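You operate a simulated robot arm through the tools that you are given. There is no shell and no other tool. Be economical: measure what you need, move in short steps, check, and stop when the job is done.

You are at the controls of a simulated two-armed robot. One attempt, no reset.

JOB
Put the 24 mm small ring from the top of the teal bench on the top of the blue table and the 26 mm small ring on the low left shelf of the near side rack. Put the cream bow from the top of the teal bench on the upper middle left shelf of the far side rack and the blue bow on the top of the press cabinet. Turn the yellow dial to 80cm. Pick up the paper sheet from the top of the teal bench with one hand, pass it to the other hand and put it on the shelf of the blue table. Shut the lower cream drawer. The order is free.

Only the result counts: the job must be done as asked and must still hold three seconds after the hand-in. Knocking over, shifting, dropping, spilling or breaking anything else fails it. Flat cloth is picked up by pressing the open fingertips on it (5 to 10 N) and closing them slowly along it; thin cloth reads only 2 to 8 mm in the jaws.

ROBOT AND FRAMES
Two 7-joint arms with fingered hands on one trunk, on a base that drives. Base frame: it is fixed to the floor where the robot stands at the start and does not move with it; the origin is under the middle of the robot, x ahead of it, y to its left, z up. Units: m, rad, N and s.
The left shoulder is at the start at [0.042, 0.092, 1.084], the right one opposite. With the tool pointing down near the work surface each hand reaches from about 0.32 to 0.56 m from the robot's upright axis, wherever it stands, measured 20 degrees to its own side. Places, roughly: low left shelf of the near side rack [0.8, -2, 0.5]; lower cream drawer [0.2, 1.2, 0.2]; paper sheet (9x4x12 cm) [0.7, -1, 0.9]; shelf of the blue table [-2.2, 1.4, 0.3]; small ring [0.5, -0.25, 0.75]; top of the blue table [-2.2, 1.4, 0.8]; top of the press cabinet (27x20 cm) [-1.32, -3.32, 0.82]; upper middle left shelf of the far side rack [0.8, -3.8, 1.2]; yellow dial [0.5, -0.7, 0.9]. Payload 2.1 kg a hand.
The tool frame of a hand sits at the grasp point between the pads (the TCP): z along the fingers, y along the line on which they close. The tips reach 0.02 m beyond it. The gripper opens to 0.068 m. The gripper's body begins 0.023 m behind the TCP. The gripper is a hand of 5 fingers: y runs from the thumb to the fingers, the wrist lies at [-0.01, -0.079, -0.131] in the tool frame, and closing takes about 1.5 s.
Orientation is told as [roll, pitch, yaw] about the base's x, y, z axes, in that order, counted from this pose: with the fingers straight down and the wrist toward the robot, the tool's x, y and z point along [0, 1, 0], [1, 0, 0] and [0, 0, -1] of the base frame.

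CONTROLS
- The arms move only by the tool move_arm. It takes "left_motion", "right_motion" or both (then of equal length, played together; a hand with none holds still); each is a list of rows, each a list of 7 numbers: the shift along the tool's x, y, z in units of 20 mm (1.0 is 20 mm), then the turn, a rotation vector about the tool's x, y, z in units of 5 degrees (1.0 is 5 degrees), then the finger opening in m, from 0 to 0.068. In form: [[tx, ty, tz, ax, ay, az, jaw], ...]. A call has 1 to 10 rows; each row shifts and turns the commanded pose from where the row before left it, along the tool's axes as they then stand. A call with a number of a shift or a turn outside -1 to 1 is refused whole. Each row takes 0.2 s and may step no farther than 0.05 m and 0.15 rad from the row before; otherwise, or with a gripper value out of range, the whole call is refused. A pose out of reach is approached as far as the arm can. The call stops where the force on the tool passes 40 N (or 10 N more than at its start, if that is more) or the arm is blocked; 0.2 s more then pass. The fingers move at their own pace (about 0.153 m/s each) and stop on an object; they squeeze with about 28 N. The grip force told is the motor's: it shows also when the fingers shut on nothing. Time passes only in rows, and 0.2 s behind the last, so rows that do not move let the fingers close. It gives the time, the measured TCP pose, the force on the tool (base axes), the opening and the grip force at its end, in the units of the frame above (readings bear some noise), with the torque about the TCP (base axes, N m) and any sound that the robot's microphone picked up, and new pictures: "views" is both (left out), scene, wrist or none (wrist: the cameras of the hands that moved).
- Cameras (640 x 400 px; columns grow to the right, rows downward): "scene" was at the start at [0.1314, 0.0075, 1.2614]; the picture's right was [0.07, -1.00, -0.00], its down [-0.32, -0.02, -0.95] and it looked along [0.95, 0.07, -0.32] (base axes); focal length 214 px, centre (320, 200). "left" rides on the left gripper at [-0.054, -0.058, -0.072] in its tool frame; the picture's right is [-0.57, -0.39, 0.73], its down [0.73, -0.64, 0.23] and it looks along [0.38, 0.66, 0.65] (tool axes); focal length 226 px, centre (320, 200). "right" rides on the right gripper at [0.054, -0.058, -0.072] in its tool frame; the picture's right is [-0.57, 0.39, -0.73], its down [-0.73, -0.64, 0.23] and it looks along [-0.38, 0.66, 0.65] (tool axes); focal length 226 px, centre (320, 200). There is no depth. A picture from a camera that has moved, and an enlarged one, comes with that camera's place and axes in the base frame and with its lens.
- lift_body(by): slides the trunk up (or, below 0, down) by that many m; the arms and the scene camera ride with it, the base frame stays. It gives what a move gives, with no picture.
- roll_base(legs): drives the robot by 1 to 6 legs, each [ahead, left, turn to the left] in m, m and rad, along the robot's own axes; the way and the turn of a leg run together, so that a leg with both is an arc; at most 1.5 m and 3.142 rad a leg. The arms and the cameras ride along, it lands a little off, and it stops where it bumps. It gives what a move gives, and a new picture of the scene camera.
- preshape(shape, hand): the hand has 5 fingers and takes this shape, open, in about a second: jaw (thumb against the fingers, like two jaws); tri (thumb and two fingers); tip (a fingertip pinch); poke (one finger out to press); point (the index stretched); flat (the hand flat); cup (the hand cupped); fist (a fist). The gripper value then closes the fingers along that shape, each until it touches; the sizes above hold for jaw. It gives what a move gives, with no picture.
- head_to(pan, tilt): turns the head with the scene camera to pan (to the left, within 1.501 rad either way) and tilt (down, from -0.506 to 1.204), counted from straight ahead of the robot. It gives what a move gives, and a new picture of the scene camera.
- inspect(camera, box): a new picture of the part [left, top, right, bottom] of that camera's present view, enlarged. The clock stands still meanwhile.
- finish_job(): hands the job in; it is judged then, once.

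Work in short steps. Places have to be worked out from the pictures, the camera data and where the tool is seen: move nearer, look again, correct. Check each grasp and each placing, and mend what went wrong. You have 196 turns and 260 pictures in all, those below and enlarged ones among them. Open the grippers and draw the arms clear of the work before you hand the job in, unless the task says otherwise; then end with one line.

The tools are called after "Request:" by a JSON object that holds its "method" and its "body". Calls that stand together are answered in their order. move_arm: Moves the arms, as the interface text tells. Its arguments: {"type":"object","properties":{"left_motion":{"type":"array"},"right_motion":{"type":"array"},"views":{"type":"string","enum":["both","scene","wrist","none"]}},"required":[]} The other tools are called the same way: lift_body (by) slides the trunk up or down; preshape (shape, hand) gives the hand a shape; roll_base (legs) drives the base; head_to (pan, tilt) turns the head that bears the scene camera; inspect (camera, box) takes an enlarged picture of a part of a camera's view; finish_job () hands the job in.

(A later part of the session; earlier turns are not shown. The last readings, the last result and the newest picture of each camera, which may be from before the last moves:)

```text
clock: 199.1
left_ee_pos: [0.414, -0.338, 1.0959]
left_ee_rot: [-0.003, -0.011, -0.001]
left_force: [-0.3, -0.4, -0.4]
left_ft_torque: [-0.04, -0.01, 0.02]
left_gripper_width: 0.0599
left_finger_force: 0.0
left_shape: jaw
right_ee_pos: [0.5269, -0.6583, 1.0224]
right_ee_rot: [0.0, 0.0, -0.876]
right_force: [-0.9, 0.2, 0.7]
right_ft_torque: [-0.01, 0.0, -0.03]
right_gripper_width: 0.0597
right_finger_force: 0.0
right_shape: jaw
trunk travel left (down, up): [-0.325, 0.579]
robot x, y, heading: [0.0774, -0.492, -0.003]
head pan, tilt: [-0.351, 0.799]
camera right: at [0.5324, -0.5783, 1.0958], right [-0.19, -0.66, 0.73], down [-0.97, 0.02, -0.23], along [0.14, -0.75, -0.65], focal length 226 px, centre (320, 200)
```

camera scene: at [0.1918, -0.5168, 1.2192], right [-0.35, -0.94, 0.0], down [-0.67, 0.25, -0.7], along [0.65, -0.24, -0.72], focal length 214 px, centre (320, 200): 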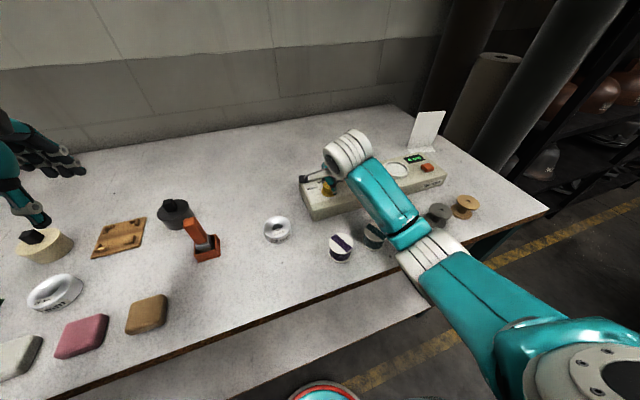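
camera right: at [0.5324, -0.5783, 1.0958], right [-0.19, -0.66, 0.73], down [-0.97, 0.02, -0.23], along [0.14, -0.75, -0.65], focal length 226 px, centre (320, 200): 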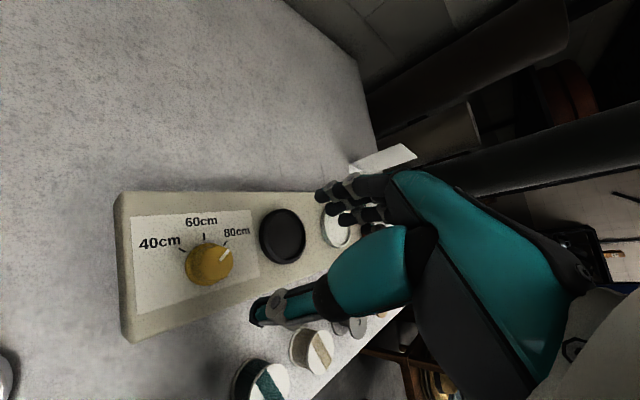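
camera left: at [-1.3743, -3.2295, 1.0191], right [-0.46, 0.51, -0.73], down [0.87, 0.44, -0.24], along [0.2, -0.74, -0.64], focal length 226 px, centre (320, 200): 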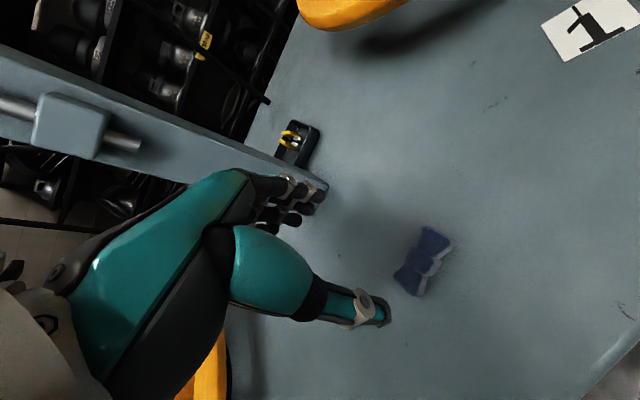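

I zoom to check the pointer angle.

Request:
{"method": "inspect", "body": {"camera": "right", "box": [130, 200, 270, 300]}}

```text
4.00 times, centred on (200, 250) of right
camera zoom: at [0.5324, -0.5783, 1.0958], right [-0.19, -0.66, 0.73], down [-0.97, 0.02, -0.23], along [0.14, -0.75, -0.65], focal length 904 px, centre (800, 0)
```

zoom: 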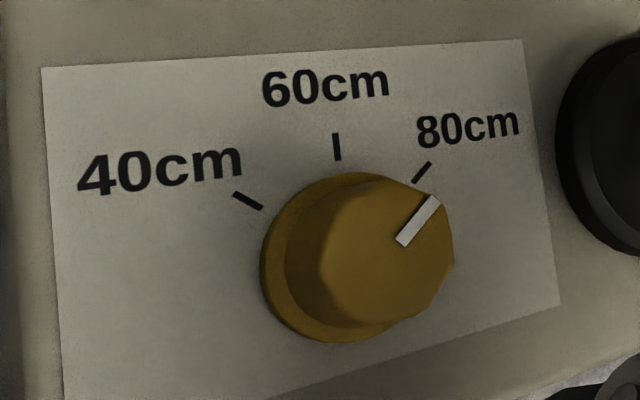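

The pointer is at 80cm within a couple of degrees. I rotate the hand back while rising, then shift left to the rings.

Request:
{"method": "move_arm", "body": {"right_motion": [[0, 0, -0.4, 0, 0, -1, 0.068], [0, 0, -0.4, 0, 0, -1, 0.068], [0, 0, -0.4, 0, 0, -1, 0.068], [0, 0, -0.4, 0, 0, -1, 0.068], [0, 0, -0.4, 0, 0, -1, 0.068], [0, 0, -0.4, 0, 0, -1, 0.068], [0, 0, -0.4, 0, 0, -1, 0.068], [0, 0, -0.4, 0, 0, -1, 0.068], [0, 0, 0, 0, 0, -1, 0.068], [0, 0, 0, 0, 0, -1, 0.068]], "views": "none"}}

Request:
{"method": "roll_base", "body": {"legs": [[0, 0.45, 0.003]]}}

Request:
{"method": "head_to", "body": {"pan": 0, "tilt": 0.85}}

```text
clock: 201.3
left_ee_pos: [0.4148, -0.3391, 1.0949]
left_ee_rot: [-0.002, -0.009, -0.001]
left_force: [-0.3, -0.3, 0.2]
left_ft_torque: [0.0, 0.02, -0.01]
left_gripper_width: 0.0599
left_finger_force: 0.1
left_shape: jaw
right_ee_pos: [0.5259, -0.6612, 1.084]
right_ee_rot: [-0.001, 0.0, 0.0]
right_force: [0.1, -0.4, 0.2]
right_ft_torque: [0.0, 0.01, 0.01]
right_gripper_width: 0.0681
right_finger_force: 0.0
right_shape: jaw
trunk travel left (down, up): [-0.325, 0.579]
robot x, y, heading: [0.081, -0.4927, 0.001]
head pan, tilt: [-0.351, 0.799]
```

```text
clock: 204.0
left_ee_pos: [0.418, 0.1078, 1.0955]
left_ee_rot: [-0.004, -0.01, -0.012]
left_force: [0.2, -0.8, 0.0]
left_ft_torque: [0.02, 0.0, -0.01]
left_gripper_width: 0.0601
left_finger_force: 0.0
left_shape: jaw
right_ee_pos: [0.5276, -0.2145, 1.0846]
right_ee_rot: [0.0, -0.001, -0.011]
right_force: [0.1, 0.2, -0.3]
right_ft_torque: [0.0, 0.0, -0.03]
right_gripper_width: 0.0679
right_finger_force: 0.0
right_shape: jaw
trunk travel left (down, up): [-0.325, 0.579]
robot x, y, heading: [0.079, -0.0407, -0.01]
head pan, tilt: [-0.351, 0.799]
camera scene: at [0.1949, -0.0676, 1.2192], right [-0.35, -0.93, 0.0], down [-0.67, 0.25, -0.7], along [0.65, -0.25, -0.72], focal length 214 px, centre (320, 200)
```

scene: 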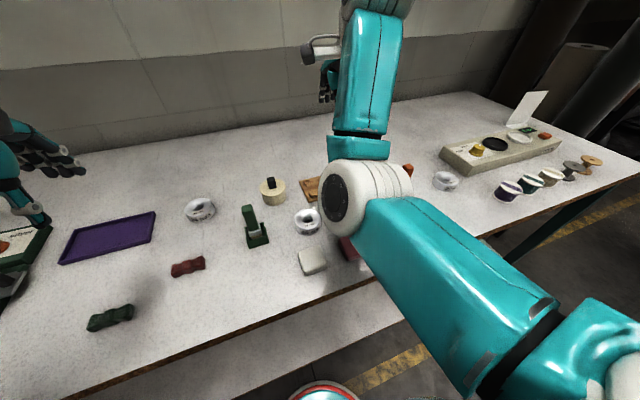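

```text
clock: 204.8
left_ee_pos: [0.4191, 0.1082, 1.0965]
left_ee_rot: [-0.003, -0.011, -0.014]
left_force: [0.2, -0.1, 0.2]
left_ft_torque: [0.0, 0.0, -0.05]
left_gripper_width: 0.0599
left_finger_force: 0.0
left_shape: jaw
right_ee_pos: [0.5258, -0.2145, 1.0846]
right_ee_rot: [0.0, 0.001, -0.011]
right_force: [-0.5, 0.1, -0.5]
right_ft_torque: [0.03, -0.01, -0.01]
right_gripper_width: 0.0678
right_finger_force: 0.0
right_shape: jaw
trunk travel left (down, up): [-0.325, 0.579]
robot x, y, heading: [0.0815, -0.0432, -0.009]
head pan, tilt: [0.0, 0.85]
camera scene: at [0.1977, -0.04, 1.2152], right [-0.01, -1.0, 0.0], down [-0.75, 0.01, -0.66], along [0.66, -0.01, -0.75], focal length 214 px, centre (320, 200)
```

scene: 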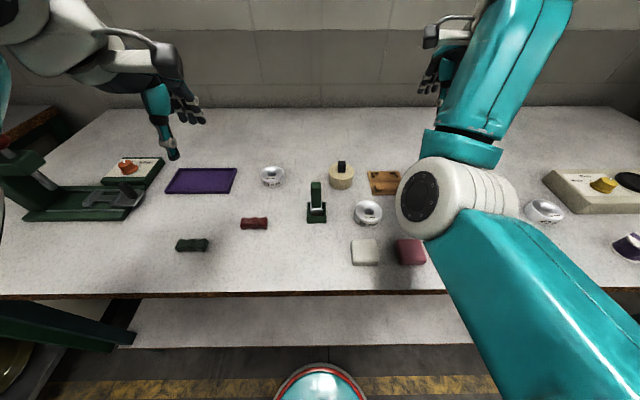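

Ring 26 at (0.481, -0.147). The right hand goes above it to z 0.95.

Request:
{"method": "move_arm", "body": {"right_motion": [[0.5, -0.32, 0.9, 0, 0, 0, 0.068], [0.5, -0.32, 0.9, 0, 0, 0, 0.068], [0.5, -0.32, 0.9, 0, 0, 0, 0.068], [0.5, -0.32, 0.9, 0, 0, 0, 0.068], [0.5, -0.32, 0.9, 0, 0, 0, 0.068], [0.5, -0.32, 0.9, 0, 0, 0, 0.068], [0.37, -0.33, 0.9, 0, 0, 0, 0.068]], "views": "wrist"}}

```text
clock: 206.4
left_ee_pos: [0.4184, 0.1077, 1.0965]
left_ee_rot: [-0.004, -0.011, -0.012]
left_force: [0.3, -0.1, 0.1]
left_ft_torque: [0.0, -0.03, 0.0]
left_gripper_width: 0.0598
left_finger_force: 0.0
left_shape: jaw
right_ee_pos: [0.4845, -0.1468, 0.9587]
right_ee_rot: [0.0, 0.0, -0.014]
right_force: [0.1, 0.4, -0.3]
right_ft_torque: [-0.01, -0.02, 0.02]
right_gripper_width: 0.0679
right_finger_force: 0.1
right_shape: jaw
trunk travel left (down, up): [-0.325, 0.579]
robot x, y, heading: [0.0822, -0.0396, -0.012]
head pan, tilt: [0.0, 0.85]
camera right: at [0.4273, -0.0921, 1.0327], right [0.38, -0.57, 0.73], down [-0.65, -0.73, -0.23], along [0.66, -0.38, -0.65], focal length 226 px, centre (320, 200)
```

right: 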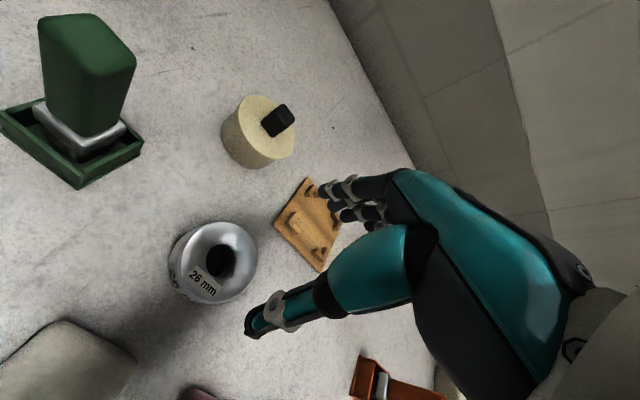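

The ring centre comes out at (0.479, -0.1465). Clearance is ~3 mm a side, so I correct and descend part way to verify.

Request:
{"method": "move_arm", "body": {"right_motion": [[0, -0.27, 0.8, 0, 0, 0, 0.068], [0, 0, 0.8, 0, 0, 0, 0.068], [0, 0, 0.8, 0, 0, 0, 0.068], [0, 0, 0.3, 0, 0, 0, 0.068]], "views": "wrist"}}

Request:
{"method": "inspect", "body": {"camera": "scene", "box": [310, 160, 430, 250]}}

```text
clock: 207.4
left_ee_pos: [0.4183, 0.1081, 1.0956]
left_ee_rot: [-0.004, -0.01, -0.012]
left_force: [-0.6, -0.6, 0.7]
left_ft_torque: [0.0, 0.0, 0.01]
left_gripper_width: 0.0597
left_finger_force: 0.2
left_shape: jaw
right_ee_pos: [0.4776, -0.1457, 0.9041]
right_ee_rot: [0.0, 0.001, -0.012]
right_force: [-0.9, -0.3, 0.1]
right_ft_torque: [0.01, -0.03, 0.0]
right_gripper_width: 0.0679
right_finger_force: 0.0
right_shape: jaw
trunk travel left (down, up): [-0.325, 0.579]
robot x, y, heading: [0.0777, -0.0352, -0.013]
head pan, tilt: [0.0, 0.85]
camera right: at [0.4209, -0.0906, 0.9772], right [0.38, -0.57, 0.73], down [-0.65, -0.73, -0.23], along [0.66, -0.39, -0.65], focal length 226 px, centre (320, 200)
```

right: 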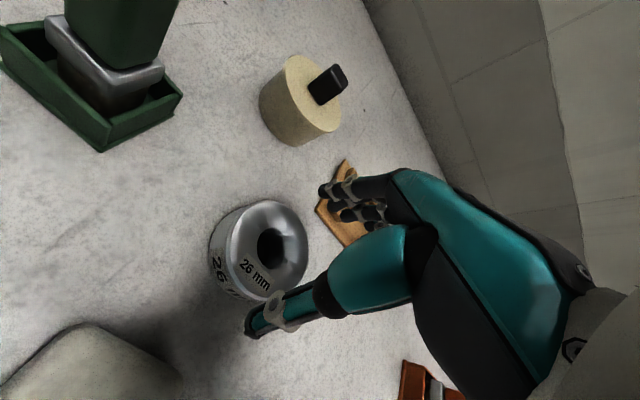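

```text
4.44 times, centred on (370, 205) of scene
camera zoom: at [0.1976, -0.0399, 1.2152], right [-0.01, -1.0, 0.0], down [-0.75, 0.01, -0.66], along [0.66, -0.01, -0.75], focal length 953 px, centre (98, 178)
```

zoom: 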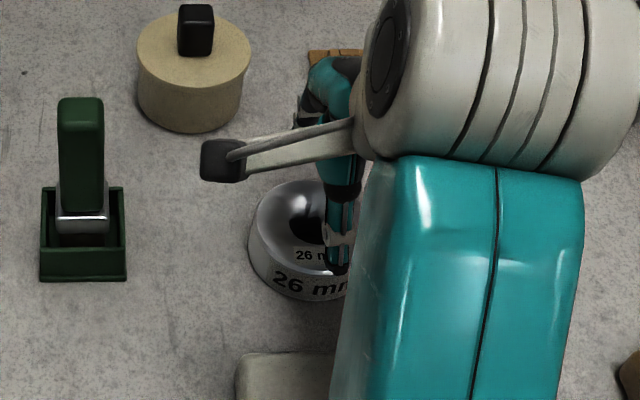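

Centre confirmed at (0.479, -0.1467). I descend slowly.

Request:
{"method": "move_arm", "body": {"right_motion": [[-0.04, 0.08, 0.5, 0, 0, 0, 0.068], [0, 0, 0.5, 0, 0, 0, 0.068], [0, 0, 0.4, 0, 0, 0, 0.068], [0, 0, 0.3, 0, 0, 0, 0.068]], "views": "wrist"}}

```text
clock: 208.4
left_ee_pos: [0.4179, 0.1083, 1.0961]
left_ee_rot: [-0.004, -0.011, -0.014]
left_force: [0.4, -0.3, -0.4]
left_ft_torque: [0.03, -0.03, 0.02]
left_gripper_width: 0.0597
left_finger_force: 0.0
left_shape: jaw
right_ee_pos: [0.4798, -0.1466, 0.8694]
right_ee_rot: [0.001, 0.0, -0.011]
right_force: [0.6, -0.2, -0.7]
right_ft_torque: [0.04, -0.01, -0.02]
right_gripper_width: 0.0681
right_finger_force: 0.0
right_shape: jaw
trunk travel left (down, up): [-0.325, 0.579]
robot x, y, heading: [0.0834, -0.0375, -0.01]
head pan, tilt: [0.0, 0.85]
camera right: at [0.4236, -0.0916, 0.9433], right [0.38, -0.57, 0.73], down [-0.65, -0.73, -0.23], along [0.66, -0.38, -0.65], focal length 226 px, centre (320, 200)
```

right: 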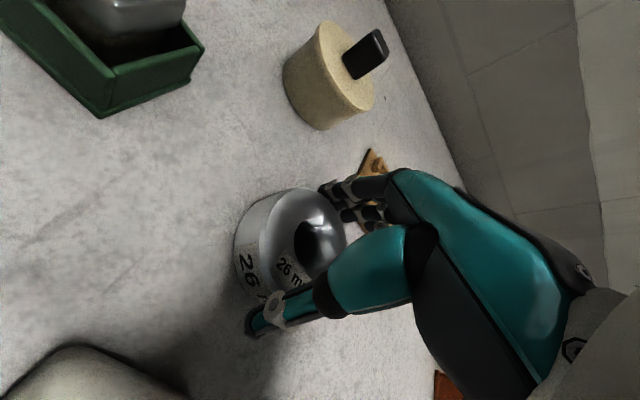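

No contact, and the fingers straddle the ring. Down 8 mm more and close.

Request:
{"method": "move_arm", "body": {"right_motion": [[0, 0, 0.4, 0, 0, 0, 0.068], [0, 0, 0, 0, 0, 0, 0.0], [0, 0, 0, 0, 0, 0, 0.0], [0, 0, 0, 0, 0, 0, 0.0], [0, 0, 0, 0, 0, 0, 0.0], [0, 0, 0, 0, 0, 0, 0.0]], "views": "wrist"}}

```text
clock: 209.8
left_ee_pos: [0.4178, 0.1086, 1.0966]
left_ee_rot: [-0.004, -0.01, -0.013]
left_force: [0.7, -1.0, -0.1]
left_ft_torque: [-0.02, 0.04, 0.0]
left_gripper_width: 0.06
left_finger_force: 0.1
left_shape: jaw
right_ee_pos: [0.4797, -0.1477, 0.8636]
right_ee_rot: [0.0, -0.001, -0.012]
right_force: [0.1, 0.2, 2.4]
right_ft_torque: [-0.01, -0.07, -0.02]
right_gripper_width: 0.0535
right_finger_force: 28.1
right_shape: jaw
trunk travel left (down, up): [-0.325, 0.579]
robot x, y, heading: [0.08, -0.0421, -0.01]
head pan, tilt: [0.0, 0.85]
camera right: at [0.4223, -0.0923, 0.9363], right [0.38, -0.57, 0.73], down [-0.65, -0.73, -0.23], along [0.66, -0.39, -0.65], focal length 226 px, centre (320, 200)
```

right: 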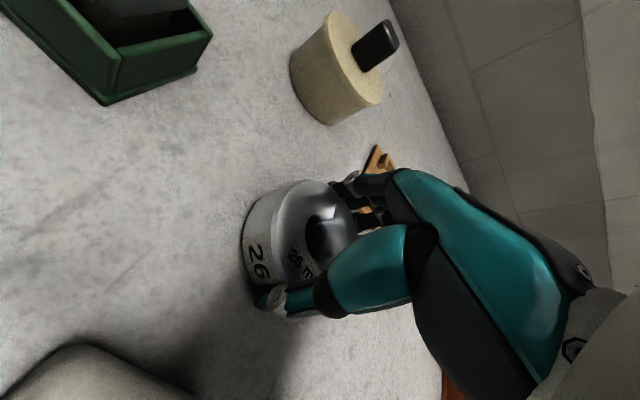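

Gripped at 0.0535 m. I lift it while the left hand moves over ring 24 at (0.60, 0.075).

Request:
{"method": "move_arm", "body": {"right_motion": [[0, 0, -1, 0, 0, 0, 0], [0, 0, -1, 0, 0, 0, 0], [0, 0, -1, 0, 0, 0, 0], [0, 0, -1, 0, 0, 0, 0], [0, 0, -1, 0, 0, 0, 0], [0, 0, -1, 0, 0, 0, 0], [0, 0, -1, 0, 0, 0, 0], [0, 0, -1, 0, 0, 0, 0], [0, 0, -1, 0, 0, 0, 0], [0, 0, -1, 0, 0, 0, 0]], "left_motion": [[-0.2, 1, 0, 0, 0, 0, 0.068], [-0.2, 1, 0, 0, 0, 0, 0.068], [-0.2, 1, 0, 0, 0, 0, 0.068], [-0.2, 1, 0.5, 0, 0, 0, 0.068], [-0.2, 1, 0.5, 0, 0, 0, 0.068], [-0.2, 1, 0.5, 0, 0, 0, 0.068], [-0.2, 1, 0.5, 0, 0, 0, 0.068], [-0.2, 1, 0.5, 0, 0, 0, 0.068], [0, 0.8, 0.5, 0, 0, 0, 0.068], [0, 0, 0.5, 0, 0, 0, 0.068]], "views": "both"}}

```text
clock: 212.0
left_ee_pos: [0.596, 0.0734, 1.028]
left_ee_rot: [-0.002, -0.01, -0.013]
left_force: [0.5, -0.3, -0.2]
left_ft_torque: [0.01, 0.01, 0.04]
left_gripper_width: 0.068
left_finger_force: 0.1
left_shape: jaw
right_ee_pos: [0.5029, -0.1502, 1.0511]
right_ee_rot: [-0.001, 0.002, -0.012]
right_force: [-1.4, 0.0, -1.4]
right_ft_torque: [-0.01, 0.0, 0.01]
right_gripper_width: 0.0535
right_finger_force: 28.6
right_shape: jaw
right hand out of reach, approached as far as the arm can: row 8, 9, 10
trunk travel left (down, up): [-0.325, 0.579]
robot x, y, heading: [0.0787, -0.0387, -0.009]
head pan, tilt: [0.0, 0.85]
camera scene: at [0.1978, -0.04, 1.2151], right [-0.01, -1.0, 0.0], down [-0.75, 0.01, -0.66], along [0.66, -0.01, -0.75], focal length 214 px, centre (320, 200)
camera right: at [0.4467, -0.0944, 1.1252], right [0.38, -0.57, 0.73], down [-0.65, -0.73, -0.23], along [0.66, -0.39, -0.65], focal length 226 px, centre (320, 200)
camera left: at [0.5368, 0.0203, 1.0983], right [-0.39, -0.56, -0.73], down [-0.63, 0.74, -0.24], along [0.68, 0.37, -0.64], focal length 226 px, centre (320, 200)
```

scene: 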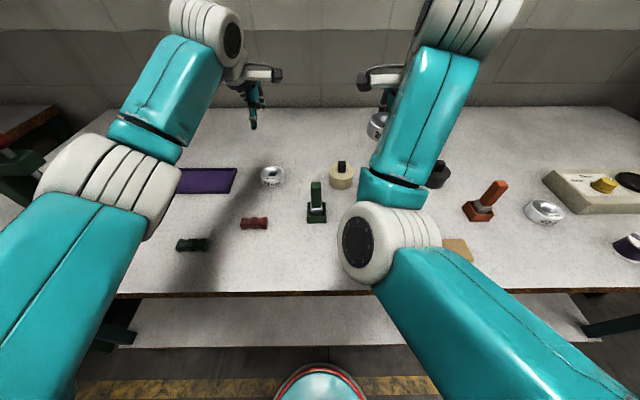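
right: 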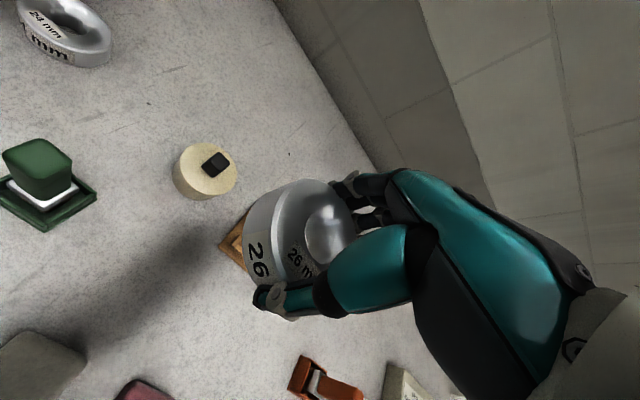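
left: 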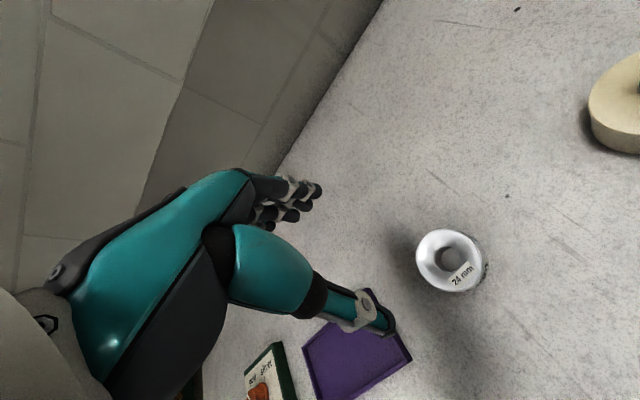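

Ring 24's centre is at (0.602, 0.073). I descend to about 0.905 and recheck.

Request:
{"method": "move_arm", "body": {"left_motion": [[0, 0.3, 1, 0, 0, 0, 0.068], [0, 0, 1, 0, 0, 0, 0.068], [0, 0, 1, 0, 0, 0, 0.068], [0, 0, 1, 0, 0, 0, 0.068], [0, 0, 1, 0, 0, 0, 0.068], [0, 0, 1, 0, 0, 0, 0.068]], "views": "wrist"}}

```text
clock: 213.4
left_ee_pos: [0.6034, 0.0736, 0.9056]
left_ee_rot: [-0.003, -0.011, -0.013]
left_force: [0.4, 0.7, 0.2]
left_ft_torque: [-0.02, -0.02, 0.0]
left_gripper_width: 0.068
left_finger_force: 0.0
left_shape: jaw
right_ee_pos: [0.5034, -0.1493, 1.0514]
right_ee_rot: [0.0, 0.0, -0.014]
right_force: [0.2, 0.0, -1.8]
right_ft_torque: [-0.01, -0.03, 0.02]
right_gripper_width: 0.0535
right_finger_force: 28.0
right_shape: jaw
trunk travel left (down, up): [-0.325, 0.579]
robot x, y, heading: [0.0809, -0.0411, -0.008]
head pan, tilt: [0.0, 0.85]
camera left: at [0.5433, 0.02, 0.9773], right [-0.39, -0.56, -0.73], down [-0.63, 0.74, -0.24], along [0.67, 0.37, -0.64], focal length 226 px, centre (320, 200)
```

left: 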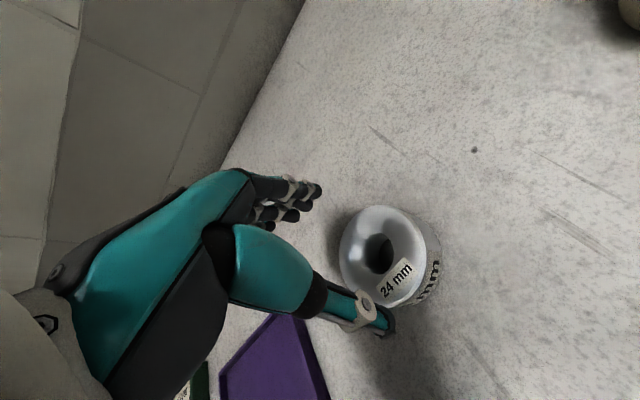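

Small correction of -3 mm in x, then down and close.

Request:
{"method": "move_arm", "body": {"left_motion": [[-0.03, -0.17, 0.5, 0, 0, 0, 0.068], [0, 0, 0.5, 0, 0, 0, 0.068], [0, 0, 0.5, 0, 0, 0, 0.068], [0, 0, 0.4, 0, 0, 0, 0.068], [0, 0, 0.25, 0, 0, 0, 0.068], [0, 0, 0, 0, 0, 0, 0.068]], "views": "wrist"}}

```text
clock: 214.8
left_ee_pos: [0.6002, 0.073, 0.8655]
left_ee_rot: [-0.004, -0.011, -0.011]
left_force: [-0.3, 0.3, 0.2]
left_ft_torque: [-0.03, 0.03, 0.01]
left_gripper_width: 0.068
left_finger_force: 0.1
left_shape: jaw
right_ee_pos: [0.5035, -0.1493, 1.0514]
right_ee_rot: [0.001, 0.001, -0.012]
right_force: [-0.8, 0.4, -1.2]
right_ft_torque: [0.04, 0.02, -0.01]
right_gripper_width: 0.0534
right_finger_force: 28.3
right_shape: jaw
trunk travel left (down, up): [-0.325, 0.579]
robot x, y, heading: [0.0783, -0.0401, -0.009]
head pan, tilt: [0.0, 0.85]
camera left: at [0.5408, 0.0195, 0.9358], right [-0.39, -0.56, -0.73], down [-0.63, 0.74, -0.24], along [0.68, 0.37, -0.64], focal length 226 px, centre (320, 200)
```

left: 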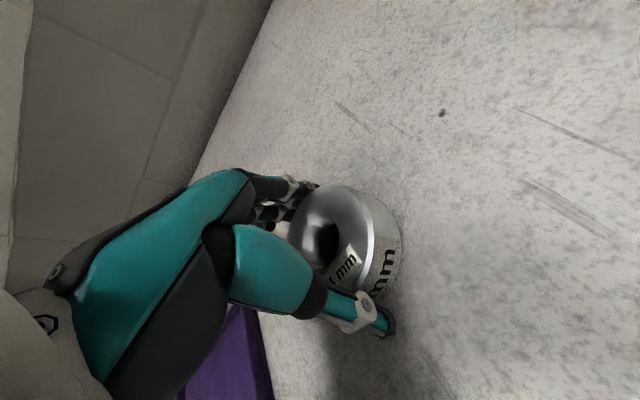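

Request:
{"method": "move_arm", "body": {"left_motion": [[0, 0, 0.1, 0, 0, 0, 0.0], [0, 0, 0, 0, 0, 0, 0.0], [0, 0, 0, 0, 0, 0, 0.0], [0, 0, 0, 0, 0, 0, 0.0], [0, 0, 0, 0, 0, 0, 0.0], [0, 0, 0, 0, 0, 0, 0.0], [0, 0, -1, 0, 0, 0, 0.0], [0, 0, -1, 0, 0, 0, 0.0], [0, 0, -1, 0, 0, 0, 0.0], [0, 0, -1, 0, 0, 0, 0.0]], "views": "wrist"}}

```text
clock: 217.0
left_ee_pos: [0.5977, 0.0736, 0.9445]
left_ee_rot: [-0.002, -0.012, -0.014]
left_force: [0.4, 0.1, -1.5]
left_ft_torque: [0.01, -0.02, 0.0]
left_gripper_width: 0.0525
left_finger_force: 27.3
left_shape: jaw
right_ee_pos: [0.504, -0.15, 1.0516]
right_ee_rot: [0.001, -0.001, -0.011]
right_force: [0.1, -0.1, -1.3]
right_ft_torque: [0.02, -0.01, -0.02]
right_gripper_width: 0.0537
right_finger_force: 27.9
right_shape: jaw
trunk travel left (down, up): [-0.325, 0.579]
robot x, y, heading: [0.0801, -0.0412, -0.015]
head pan, tilt: [0.0, 0.85]
camera left: at [0.5382, 0.0196, 1.0151], right [-0.39, -0.56, -0.73], down [-0.63, 0.74, -0.24], along [0.67, 0.37, -0.64], focal length 226 px, centre (320, 200)
```

left: 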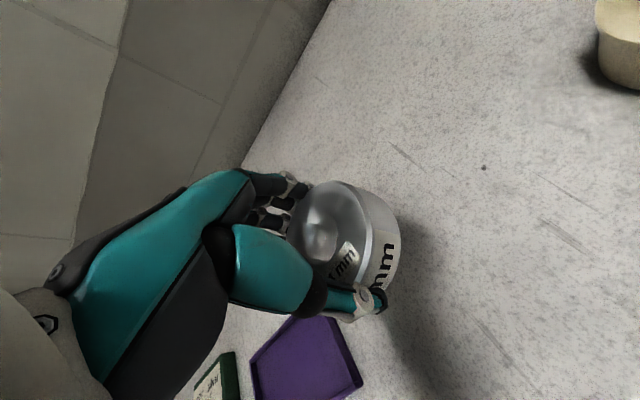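

Both rings held. I raise and retract both arms, then back off from the bench.

Request:
{"method": "move_arm", "body": {"left_motion": [[0, 0, -1, 0, 0, 0, 0], [0, 0, -1, 0, 0, 0, 0], [0, -1, -1, 0, 0, 0, 0], [0, -1, -1, 0, 0, 0, 0], [0, -1, -1, 0, 0, 0, 0], [0.5, -1, -1, 0, 0, 0, 0], [0.5, -1, -1, 0, 0, 0, 0], [0.5, -1, -1, 0, 0, 0, 0], [0.5, -1, 0, 0, 0, 0, 0], [0.5, -1, 0, 0, 0, 0, 0]], "right_motion": [[0, 0, 0, 0, 0, 0, 0], [0, 0, 0, 0, 0, 0, 0], [0, -0.7, 0, 0, 0, 0, 0], [0, -0.7, 0, 0, 0, 0, 0], [0, -0.7, 0, 0, 0, 0, 0], [-0.5, -0.7, 0, 0, 0, 0, 0], [-0.5, -0.7, -0.5, 0, 0, 0, 0], [-0.5, -0.7, -0.5, 0, 0, 0, 0], [-0.5, -0.7, -0.5, 0, 0, 0, 0], [-0.5, -0.7, -0.5, 0, 0, 0, 0]], "views": "none"}}

Request:
{"method": "roll_base", "body": {"legs": [[-0.35, 0, 0.012], [0, -1.4, 0]]}}

Request:
{"method": "head_to", "body": {"pan": -0.5, "tilt": 0.5}}

```text
clock: 219.2
left_ee_pos: [0.4375, 0.1247, 1.1013]
left_ee_rot: [-0.003, -0.009, -0.01]
left_force: [0.3, 0.2, -2.0]
left_ft_torque: [-0.02, -0.02, 0.0]
left_gripper_width: 0.0527
left_finger_force: 28.1
left_shape: jaw
right_ee_pos: [0.4887, -0.2182, 1.0639]
right_ee_rot: [0.0, 0.0, -0.011]
right_force: [0.4, -0.3, -1.7]
right_ft_torque: [0.0, 0.01, 0.0]
right_gripper_width: 0.0532
right_finger_force: 27.8
right_shape: jaw
right hand out of reach, approached as far as the arm can: row 3, 4, 5, 6, 7, 8, 9, 10
trunk travel left (down, up): [-0.325, 0.579]
robot x, y, heading: [0.079, -0.0408, -0.017]
head pan, tilt: [0.0, 0.85]
```

```text
clock: 228.1
left_ee_pos: [0.0823, -1.2659, 1.1007]
left_ee_rot: [-0.004, -0.01, -0.005]
left_force: [-0.7, 0.1, -2.6]
left_ft_torque: [-0.02, -0.01, -0.01]
left_gripper_width: 0.0526
left_finger_force: 28.1
left_shape: jaw
right_ee_pos: [0.138, -1.6083, 1.063]
right_ee_rot: [0.001, 0.0, -0.003]
right_force: [-0.3, -0.6, -1.9]
right_ft_torque: [0.01, -0.01, 0.01]
right_gripper_width: 0.0533
right_finger_force: 28.5
right_shape: jaw
trunk travel left (down, up): [-0.325, 0.579]
robot x, y, heading: [-0.2701, -1.4349, -0.008]
head pan, tilt: [0.0, 0.85]
camera scene: at [-0.1547, -1.4325, 1.2151], right [0.0, -1.0, 0.0], down [-0.75, 0.0, -0.66], along [0.66, 0.0, -0.75], focal length 214 px, centre (320, 200)
```

scene: 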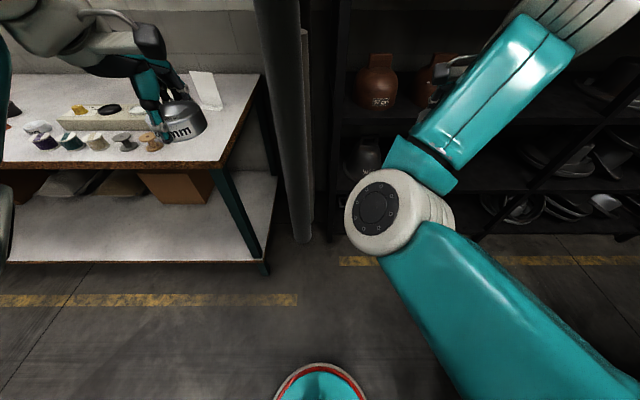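

```text
clock: 229.0
left_ee_pos: [0.0824, -1.2658, 1.1007]
left_ee_rot: [-0.004, -0.011, -0.004]
left_force: [-0.3, 0.4, -0.8]
left_ft_torque: [0.06, 0.01, 0.0]
left_gripper_width: 0.0529
left_finger_force: 28.0
left_shape: jaw
right_ee_pos: [0.1368, -1.6078, 1.0631]
right_ee_rot: [0.0, 0.0, -0.004]
right_force: [-0.5, -0.9, -1.2]
right_ft_torque: [-0.02, 0.0, -0.03]
right_gripper_width: 0.0535
right_finger_force: 27.6
right_shape: jaw
trunk travel left (down, up): [-0.325, 0.579]
robot x, y, heading: [-0.2712, -1.4282, -0.008]
head pan, tilt: [-0.499, 0.499]
camera scene: at [-0.1531, -1.476, 1.2451], right [-0.48, -0.88, 0.0], down [-0.42, 0.23, -0.88], along [0.77, -0.42, -0.48], focal length 214 px, centre (320, 200)
```

scene: 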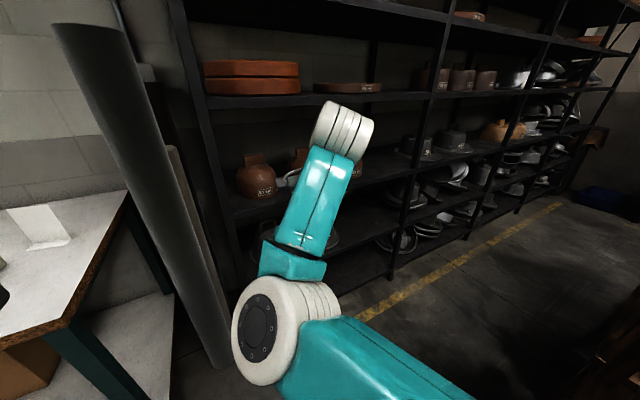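

Both rings are secure. I move in front of the near rack's left bay and lower the trunk to see the low shelf.

Request:
{"method": "roll_base", "body": {"legs": [[0.15, -0.42, 0.008]]}}

Request:
{"method": "lift_body", "body": {"by": -0.3}}

Request:
{"method": "head_to", "body": {"pan": 0.0, "tilt": 0.45}}

```text
clock: 231.1
left_ee_pos: [0.1945, -1.5677, 1.1]
left_ee_rot: [-0.005, -0.009, 0.01]
left_force: [0.4, 0.1, -0.6]
left_ft_torque: [0.0, -0.03, -0.03]
left_gripper_width: 0.0527
left_finger_force: 27.4
left_shape: jaw
right_ee_pos: [0.2521, -1.9099, 1.0631]
right_ee_rot: [0.0, 0.0, 0.005]
right_force: [0.0, 0.3, -1.0]
right_ft_torque: [0.03, -0.03, 0.02]
right_gripper_width: 0.0531
right_finger_force: 28.4
right_shape: jaw
trunk travel left (down, up): [-0.325, 0.579]
robot x, y, heading: [-0.1593, -1.7383, 0.007]
head pan, tilt: [-0.499, 0.499]
stopped in leg 1: the robot was blocked; the commanded pose is now the measured one
camera scene: at [-0.0386, -1.7803, 1.2451], right [-0.47, -0.88, 0.0], down [-0.42, 0.23, -0.88], along [0.77, -0.41, -0.48], focal length 214 px, centre (320, 200)
```

scene: 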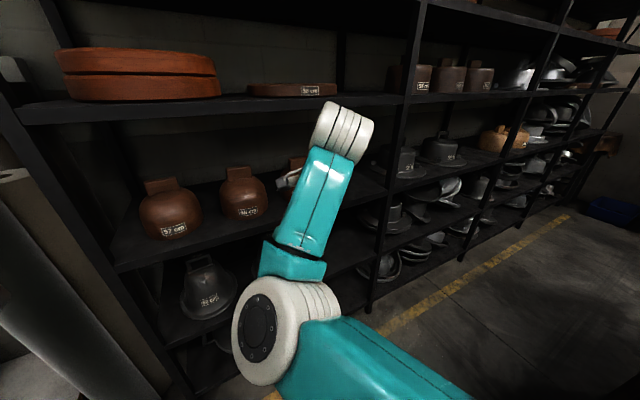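

```text
clock: 234.1
left_ee_pos: [0.1945, -1.5672, 0.8019]
left_ee_rot: [-0.002, -0.011, 0.006]
left_force: [0.2, 0.4, -0.8]
left_ft_torque: [0.0, -0.02, -0.03]
left_gripper_width: 0.0525
left_finger_force: 27.7
left_shape: jaw
right_ee_pos: [0.2876, -1.9102, 0.6804]
right_ee_rot: [-0.003, 0.217, 0.004]
right_force: [0.3, -0.4, -1.0]
right_ft_torque: [-0.03, -0.01, -0.06]
right_gripper_width: 0.0532
right_finger_force: 27.8
right_shape: jaw
trunk travel left (down, up): [-0.025, 0.879]
robot x, y, heading: [-0.1595, -1.741, 0.005]
head pan, tilt: [-0.499, 0.499]
```

```text
clock: 235.0
left_ee_pos: [0.1945, -1.568, 0.8003]
left_ee_rot: [-0.004, -0.011, 0.006]
left_force: [-0.2, 0.0, -1.2]
left_ft_torque: [0.01, 0.01, -0.01]
left_gripper_width: 0.0528
left_finger_force: 27.5
left_shape: jaw
right_ee_pos: [0.2874, -1.9106, 0.6801]
right_ee_rot: [-0.002, 0.216, 0.005]
right_force: [-0.2, 0.5, -1.0]
right_ft_torque: [0.02, 0.01, 0.01]
right_gripper_width: 0.0534
right_finger_force: 28.1
right_shape: jaw
trunk travel left (down, up): [-0.025, 0.879]
robot x, y, heading: [-0.1601, -1.7397, 0.007]
head pan, tilt: [0.0, 0.45]
camera scene: at [0.0398, -1.7362, 0.9435], right [0.01, -1.0, 0.0], down [-0.44, 0.0, -0.9], along [0.9, 0.01, -0.44], focal length 214 px, centre (320, 200)
```

scene: 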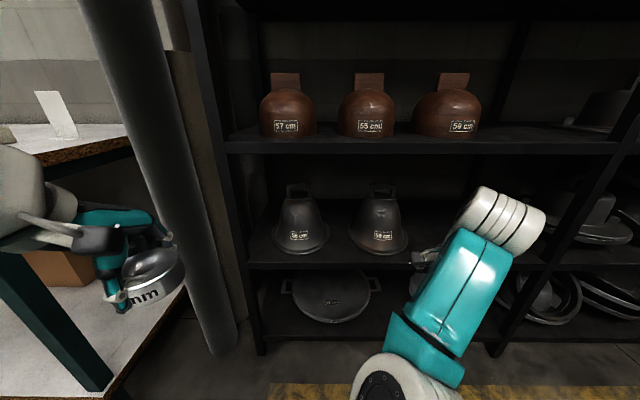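

The base touched near the wooden table's corner and stopped. The low shelf is at z≈0.49, with free space at y≈-2.06 to -2.4. I first re-pose the arms: straighten the right hand and retract both.

Request:
{"method": "move_arm", "body": {"right_motion": [[0, 0, 0, -1, 0, 0, 0], [0, 0, 0, -1, 0, 0, 0], [0, 0, 0, -1, 0, 0, 0], [0, -0.5, 0, -1, 0, 0, 0], [0, -0.5, 0, -1, 0, 0, 0], [0, -0.5, 0, 0, 0, 0, 0]], "left_motion": [[0, -0.8, 0, 0, 0, 0, 0], [0, -0.8, 0, 0, 0, 0, 0], [0, -0.8, 0, 0, 0, 0, 0], [0, -0.8, 0, 0, 0, 0, 0], [0, -0.8, 0, 0, 0, 0, 0], [0, 0, 0, 0, 0, 0, 0]], "views": "scene"}}

```text
clock: 236.4
left_ee_pos: [0.1151, -1.5678, 0.8006]
left_ee_rot: [-0.004, -0.012, 0.007]
left_force: [0.4, -0.1, -2.2]
left_ft_torque: [-0.01, 0.01, -0.03]
left_gripper_width: 0.0524
left_finger_force: 28.0
left_shape: jaw
right_ee_pos: [0.2576, -1.9107, 0.6756]
right_ee_rot: [-0.002, -0.22, 0.005]
right_force: [0.2, 0.2, -2.0]
right_ft_torque: [0.0, 0.02, 0.01]
right_gripper_width: 0.0532
right_finger_force: 28.2
right_shape: jaw
trunk travel left (down, up): [-0.025, 0.879]
robot x, y, heading: [-0.1608, -1.7397, 0.009]
head pan, tilt: [0.0, 0.45]
camera scene: at [0.0398, -1.7361, 0.9435], right [0.01, -1.0, 0.0], down [-0.44, 0.0, -0.9], along [0.9, 0.01, -0.44], focal length 214 px, centre (320, 200)
```

scene: 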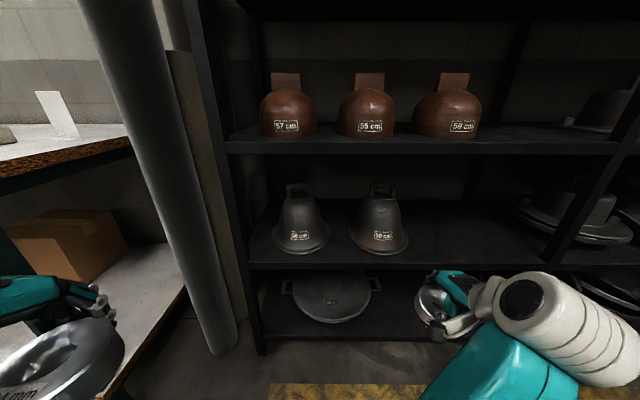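

Both arms respond. I drive forward clear of the wooden table, then strafe right to line up with the free spot at y≈-2.2.

Request:
{"method": "roll_base", "body": {"legs": [[0.19, 0, -0.008], [0, -0.3, 0]]}}

```text
clock: 239.6
left_ee_pos: [0.3063, -1.866, 0.799]
left_ee_rot: [-0.005, -0.011, 0.007]
left_force: [-0.3, 0.8, -0.5]
left_ft_torque: [0.01, 0.0, 0.0]
left_gripper_width: 0.0527
left_finger_force: 27.9
left_shape: jaw
right_ee_pos: [0.447, -2.2086, 0.6758]
right_ee_rot: [-0.002, -0.22, 0.006]
right_force: [0.2, 0.3, -1.7]
right_ft_torque: [0.01, 0.01, -0.02]
right_gripper_width: 0.0531
right_finger_force: 27.8
right_shape: jaw
trunk travel left (down, up): [-0.025, 0.879]
robot x, y, heading: [0.0303, -2.0364, 0.01]
head pan, tilt: [0.0, 0.45]
camera scene: at [0.23, -2.0341, 0.9435], right [0.01, -1.0, 0.0], down [-0.44, 0.0, -0.9], along [0.9, 0.01, -0.44], focal length 214 px, centre (320, 200)
```

scene: 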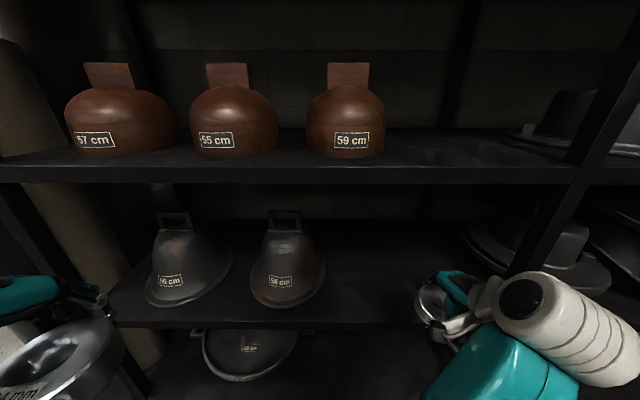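

Lined up. I drive ahead 8 cm (the ring enters between the shelves), then extend the hand.

Request:
{"method": "roll_base", "body": {"legs": [[0.08, 0, -0.01]]}}

Request:
{"method": "move_arm", "body": {"right_motion": [[0, 0.92, 0.462, 0, 0, 0, 0], [0, 0.92, 0.462, 0, 0, 0, 0], [0, 0.92, 0.462, 0, 0, 0, 0], [0, 0.92, 0.462, 0, 0, 0, 0], [0, 0.92, 0.462, 0, 0, 0, 0]], "views": "both"}}

```text
clock: 240.7
left_ee_pos: [0.3894, -1.8673, 0.8006]
left_ee_rot: [-0.004, -0.01, -0.004]
left_force: [0.0, -0.9, -1.3]
left_ft_torque: [0.02, -0.01, -0.02]
left_gripper_width: 0.0528
left_finger_force: 28.2
left_shape: jaw
right_ee_pos: [0.5272, -2.2124, 0.6755]
right_ee_rot: [-0.003, -0.221, -0.004]
right_force: [0.1, 0.2, -1.2]
right_ft_torque: [-0.03, 0.01, 0.01]
right_gripper_width: 0.0534
right_finger_force: 28.3
right_shape: jaw
trunk travel left (down, up): [-0.025, 0.879]
robot x, y, heading: [0.1157, -2.0382, -0.002]
head pan, tilt: [0.0, 0.45]
camera scene: at [0.3112, -2.0359, 0.9436], right [0.0, -1.0, 0.0], down [-0.44, 0.0, -0.9], along [0.9, 0.0, -0.44], focal length 214 px, centre (320, 200)
```

scene: 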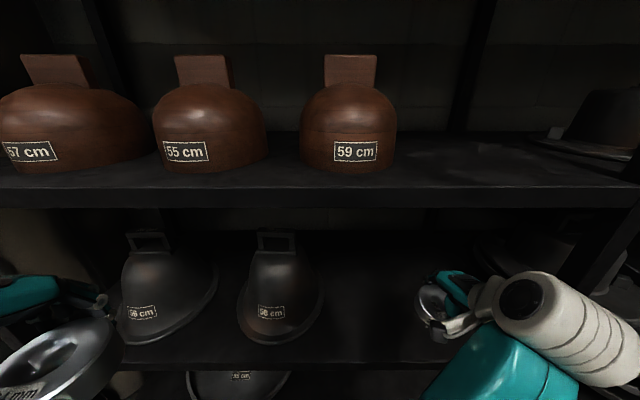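

```text
clock: 241.9
left_ee_pos: [0.3907, -1.8692, 0.7993]
left_ee_rot: [-0.002, -0.01, -0.006]
left_force: [0.3, -0.1, -1.8]
left_ft_torque: [0.04, -0.01, -0.03]
left_gripper_width: 0.0523
left_finger_force: 28.1
left_shape: jaw
right_ee_pos: [0.6255, -2.2125, 0.6509]
right_ee_rot: [-0.002, -0.22, -0.004]
right_force: [-0.1, -0.3, -2.9]
right_ft_torque: [0.01, 0.02, 0.0]
right_gripper_width: 0.0531
right_finger_force: 28.3
right_shape: jaw
trunk travel left (down, up): [-0.025, 0.879]
robot x, y, heading: [0.1078, -2.0377, -0.001]
head pan, tilt: [0.0, 0.45]
camera scene: at [0.3112, -2.0359, 0.9435], right [0.0, -1.0, 0.0], down [-0.44, 0.0, -0.9], along [0.9, 0.0, -0.44], focal length 214 px, centre (320, 200)
camera right: at [0.5552, -2.1571, 0.7104], right [0.22, -0.57, 0.8], down [-0.58, -0.73, -0.36], along [0.79, -0.38, -0.49], focal length 226 px, centre (320, 200)
```

scene: 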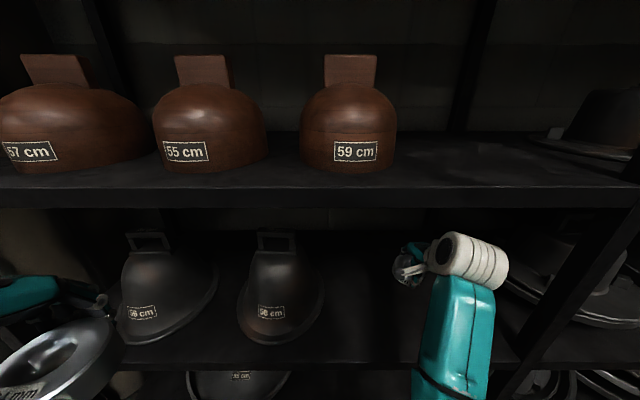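
right: 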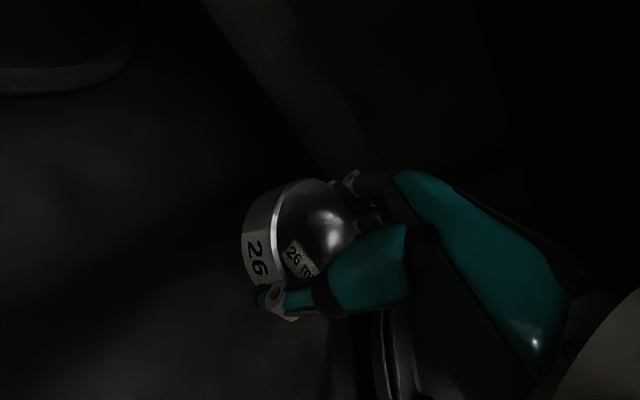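

Clear. I level the hand and lower toward the shelf (contact expected near TCP z 0.52).

Request:
{"method": "move_arm", "body": {"right_motion": [[0, -0.2, 0.9, 1, 0, 0, 0], [0, -0.1, 0.95, 1, 0, 0, 0], [0, -0.045, 1, 0, 0, 0, 0], [0, -0.045, 1, 0, 0, 0, 0], [0, -0.045, 1, 0, 0, 0, 0], [0, -0.045, 0.7, 0, 0, 0, 0]], "views": "both"}}

```text
clock: 243.3
left_ee_pos: [0.3895, -1.8695, 0.8004]
left_ee_rot: [-0.004, -0.01, -0.005]
left_force: [0.5, -0.1, -1.9]
left_ft_torque: [-0.02, 0.03, -0.01]
left_gripper_width: 0.0527
left_finger_force: 27.8
left_shape: jaw
right_ee_pos: [0.6274, -2.2146, 0.5395]
right_ee_rot: [-0.001, -0.047, -0.005]
right_force: [-0.2, -0.1, -1.1]
right_ft_torque: [-0.02, -0.01, -0.04]
right_gripper_width: 0.0533
right_finger_force: 27.8
right_shape: jaw
trunk travel left (down, up): [-0.025, 0.879]
robot x, y, heading: [0.1119, -2.0359, -0.001]
head pan, tilt: [0.0, 0.45]
camera scene: at [0.3112, -2.0359, 0.9435], right [0.0, -1.0, 0.0], down [-0.44, 0.0, -0.9], along [0.9, 0.0, -0.44], focal length 214 px, centre (320, 200)
camera right: at [0.566, -2.1593, 0.6109], right [0.35, -0.57, 0.75], down [-0.63, -0.73, -0.26], along [0.69, -0.38, -0.61], focal length 226 px, centre (320, 200)
```

scene: 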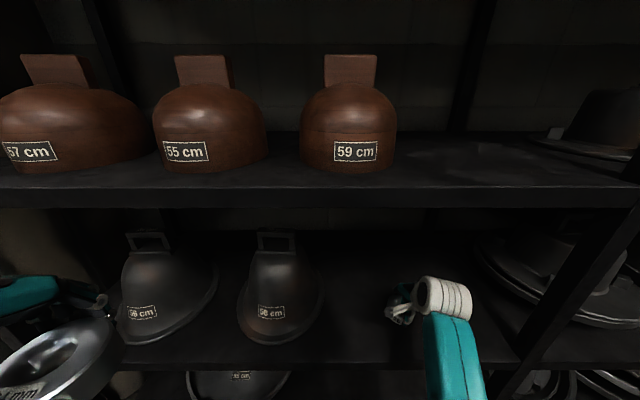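
right: 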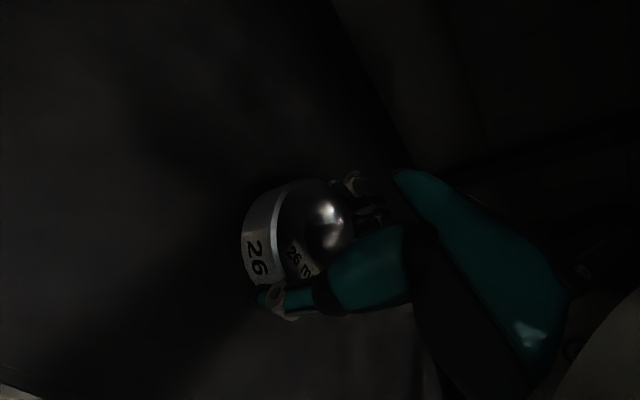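

Now lowering in small steps to contact.

Request:
{"method": "move_arm", "body": {"right_motion": [[0, 0, 0.25, 0, 0, 0, 0], [0, 0, 0.25, 0, 0, 0, 0], [0, 0, 0.15, 0, 0, 0, 0], [0, 0, 0.15, 0, 0, 0, 0]], "views": "none"}}

```text
clock: 244.3
left_ee_pos: [0.3883, -1.869, 0.8007]
left_ee_rot: [-0.003, -0.009, -0.001]
left_force: [0.2, -0.6, -1.5]
left_ft_torque: [0.02, 0.03, -0.01]
left_gripper_width: 0.0527
left_finger_force: 28.5
left_shape: jaw
right_ee_pos: [0.6281, -2.2146, 0.5238]
right_ee_rot: [-0.003, -0.045, -0.004]
right_force: [0.3, 0.4, -1.4]
right_ft_torque: [-0.01, 0.02, 0.0]
right_gripper_width: 0.0531
right_finger_force: 28.2
right_shape: jaw
trunk travel left (down, up): [-0.025, 0.879]
robot x, y, heading: [0.1151, -2.038, -0.001]
head pan, tilt: [0.0, 0.45]
```

Request:
{"method": "move_arm", "body": {"right_motion": [[0, 0, 0.15, 0, 0, 0, 0], [0, 0, 0.15, 0, 0, 0, 0], [0, 0, 0.15, 0, 0, 0, 0], [0, 0, 0, 0, 0, 0, 0]], "views": "none"}}

```text
clock: 245.3
left_ee_pos: [0.3891, -1.8687, 0.7992]
left_ee_rot: [-0.003, -0.011, -0.004]
left_force: [0.4, -0.5, -1.9]
left_ft_torque: [-0.02, 0.0, 0.03]
left_gripper_width: 0.0526
left_finger_force: 28.7
left_shape: jaw
right_ee_pos: [0.6286, -2.2139, 0.5139]
right_ee_rot: [-0.003, -0.048, -0.004]
right_force: [1.0, 0.0, -0.3]
right_ft_torque: [0.0, 0.05, -0.06]
right_gripper_width: 0.053
right_finger_force: 28.2
right_shape: jaw
trunk travel left (down, up): [-0.025, 0.879]
robot x, y, heading: [0.1142, -2.0384, 0.001]
head pan, tilt: [0.0, 0.45]
```

Request:
{"method": "move_arm", "body": {"right_motion": [[0, 0, 0.1, 0, 0, 0, 0], [0, 0, 0.1, 0, 0, 0, 0], [0, 0, 0.1, 0, 0, 0, 0], [0, 0, 0.1, 0, 0, 0, 0], [0, 0, 0, 0, 0, 0, 0]], "views": "none"}}

```text
clock: 246.5
left_ee_pos: [0.3886, -1.869, 0.8002]
left_ee_rot: [-0.003, -0.013, -0.004]
left_force: [0.9, -0.5, -1.7]
left_ft_torque: [0.01, 0.04, 0.0]
left_gripper_width: 0.0527
left_finger_force: 28.4
left_shape: jaw
right_ee_pos: [0.6312, -2.2119, 0.5122]
right_ee_rot: [-0.001, -0.061, -0.005]
right_force: [-0.2, 1.2, 20.7]
right_ft_torque: [0.0, 0.61, 0.01]
right_gripper_width: 0.05
right_finger_force: 28.1
right_shape: jaw
trunk travel left (down, up): [-0.025, 0.879]
robot x, y, heading: [0.1143, -2.0392, -0.007]
head pan, tilt: [0.0, 0.45]
stopped in row 5 (right hand): the force on the tool passed its limit at 41 N (the readings are from after the stop); the commanded pose is now the measured one
```

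Firm contact with the shelf. I release with a small rise, then lift the hand.

Request:
{"method": "move_arm", "body": {"right_motion": [[0, 0, -0.1, 0, 0, 0, 0.058], [0, 0, 0, 0, 0, 0, 0.068], [0, 0, 0, 0, 0, 0, 0.068], [0, 0, 0, 0, 0, 0, 0.068], [0, 0, -0.5, 0, 0, 0, 0.068], [0, 0, -1, 0, 0, 0, 0.068], [0, 0, -1, 0, 0, 0, 0.068], [0, 0, -1, 0, 0, 0, 0.068]], "views": "both"}}

```text
clock: 248.3
left_ee_pos: [0.3895, -1.868, 0.8004]
left_ee_rot: [-0.004, -0.01, -0.004]
left_force: [0.4, 0.7, -2.5]
left_ft_torque: [-0.04, -0.03, 0.0]
left_gripper_width: 0.0523
left_finger_force: 28.3
left_shape: jaw
right_ee_pos: [0.6254, -2.2116, 0.5808]
right_ee_rot: [-0.002, -0.053, -0.006]
right_force: [0.5, 0.1, -0.1]
right_ft_torque: [-0.02, 0.0, 0.02]
right_gripper_width: 0.0676
right_finger_force: 0.2
right_shape: jaw
trunk travel left (down, up): [-0.025, 0.879]
robot x, y, heading: [0.1133, -2.0329, -0.0]
head pan, tilt: [0.0, 0.45]
camera scene: at [0.3112, -2.0359, 0.9436], right [0.0, -1.0, 0.0], down [-0.44, 0.0, -0.9], along [0.9, 0.0, -0.44], focal length 214 px, centre (320, 200)
camera right: at [0.5644, -2.157, 0.6517], right [0.34, -0.57, 0.75], down [-0.63, -0.73, -0.26], along [0.7, -0.38, -0.61], focal length 226 px, centre (320, 200)
```

scene: 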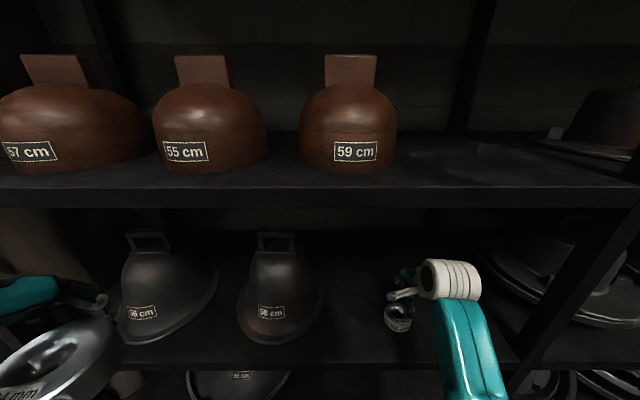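
right: 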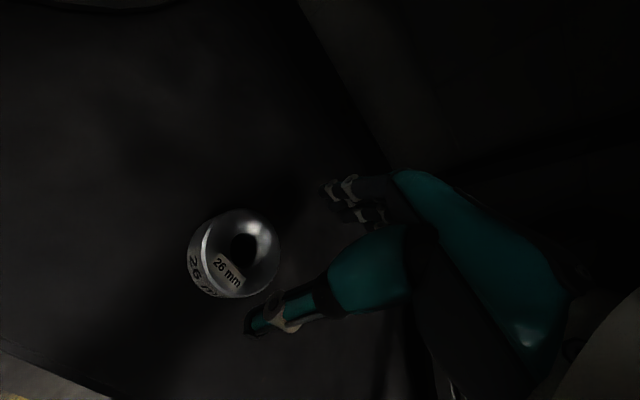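

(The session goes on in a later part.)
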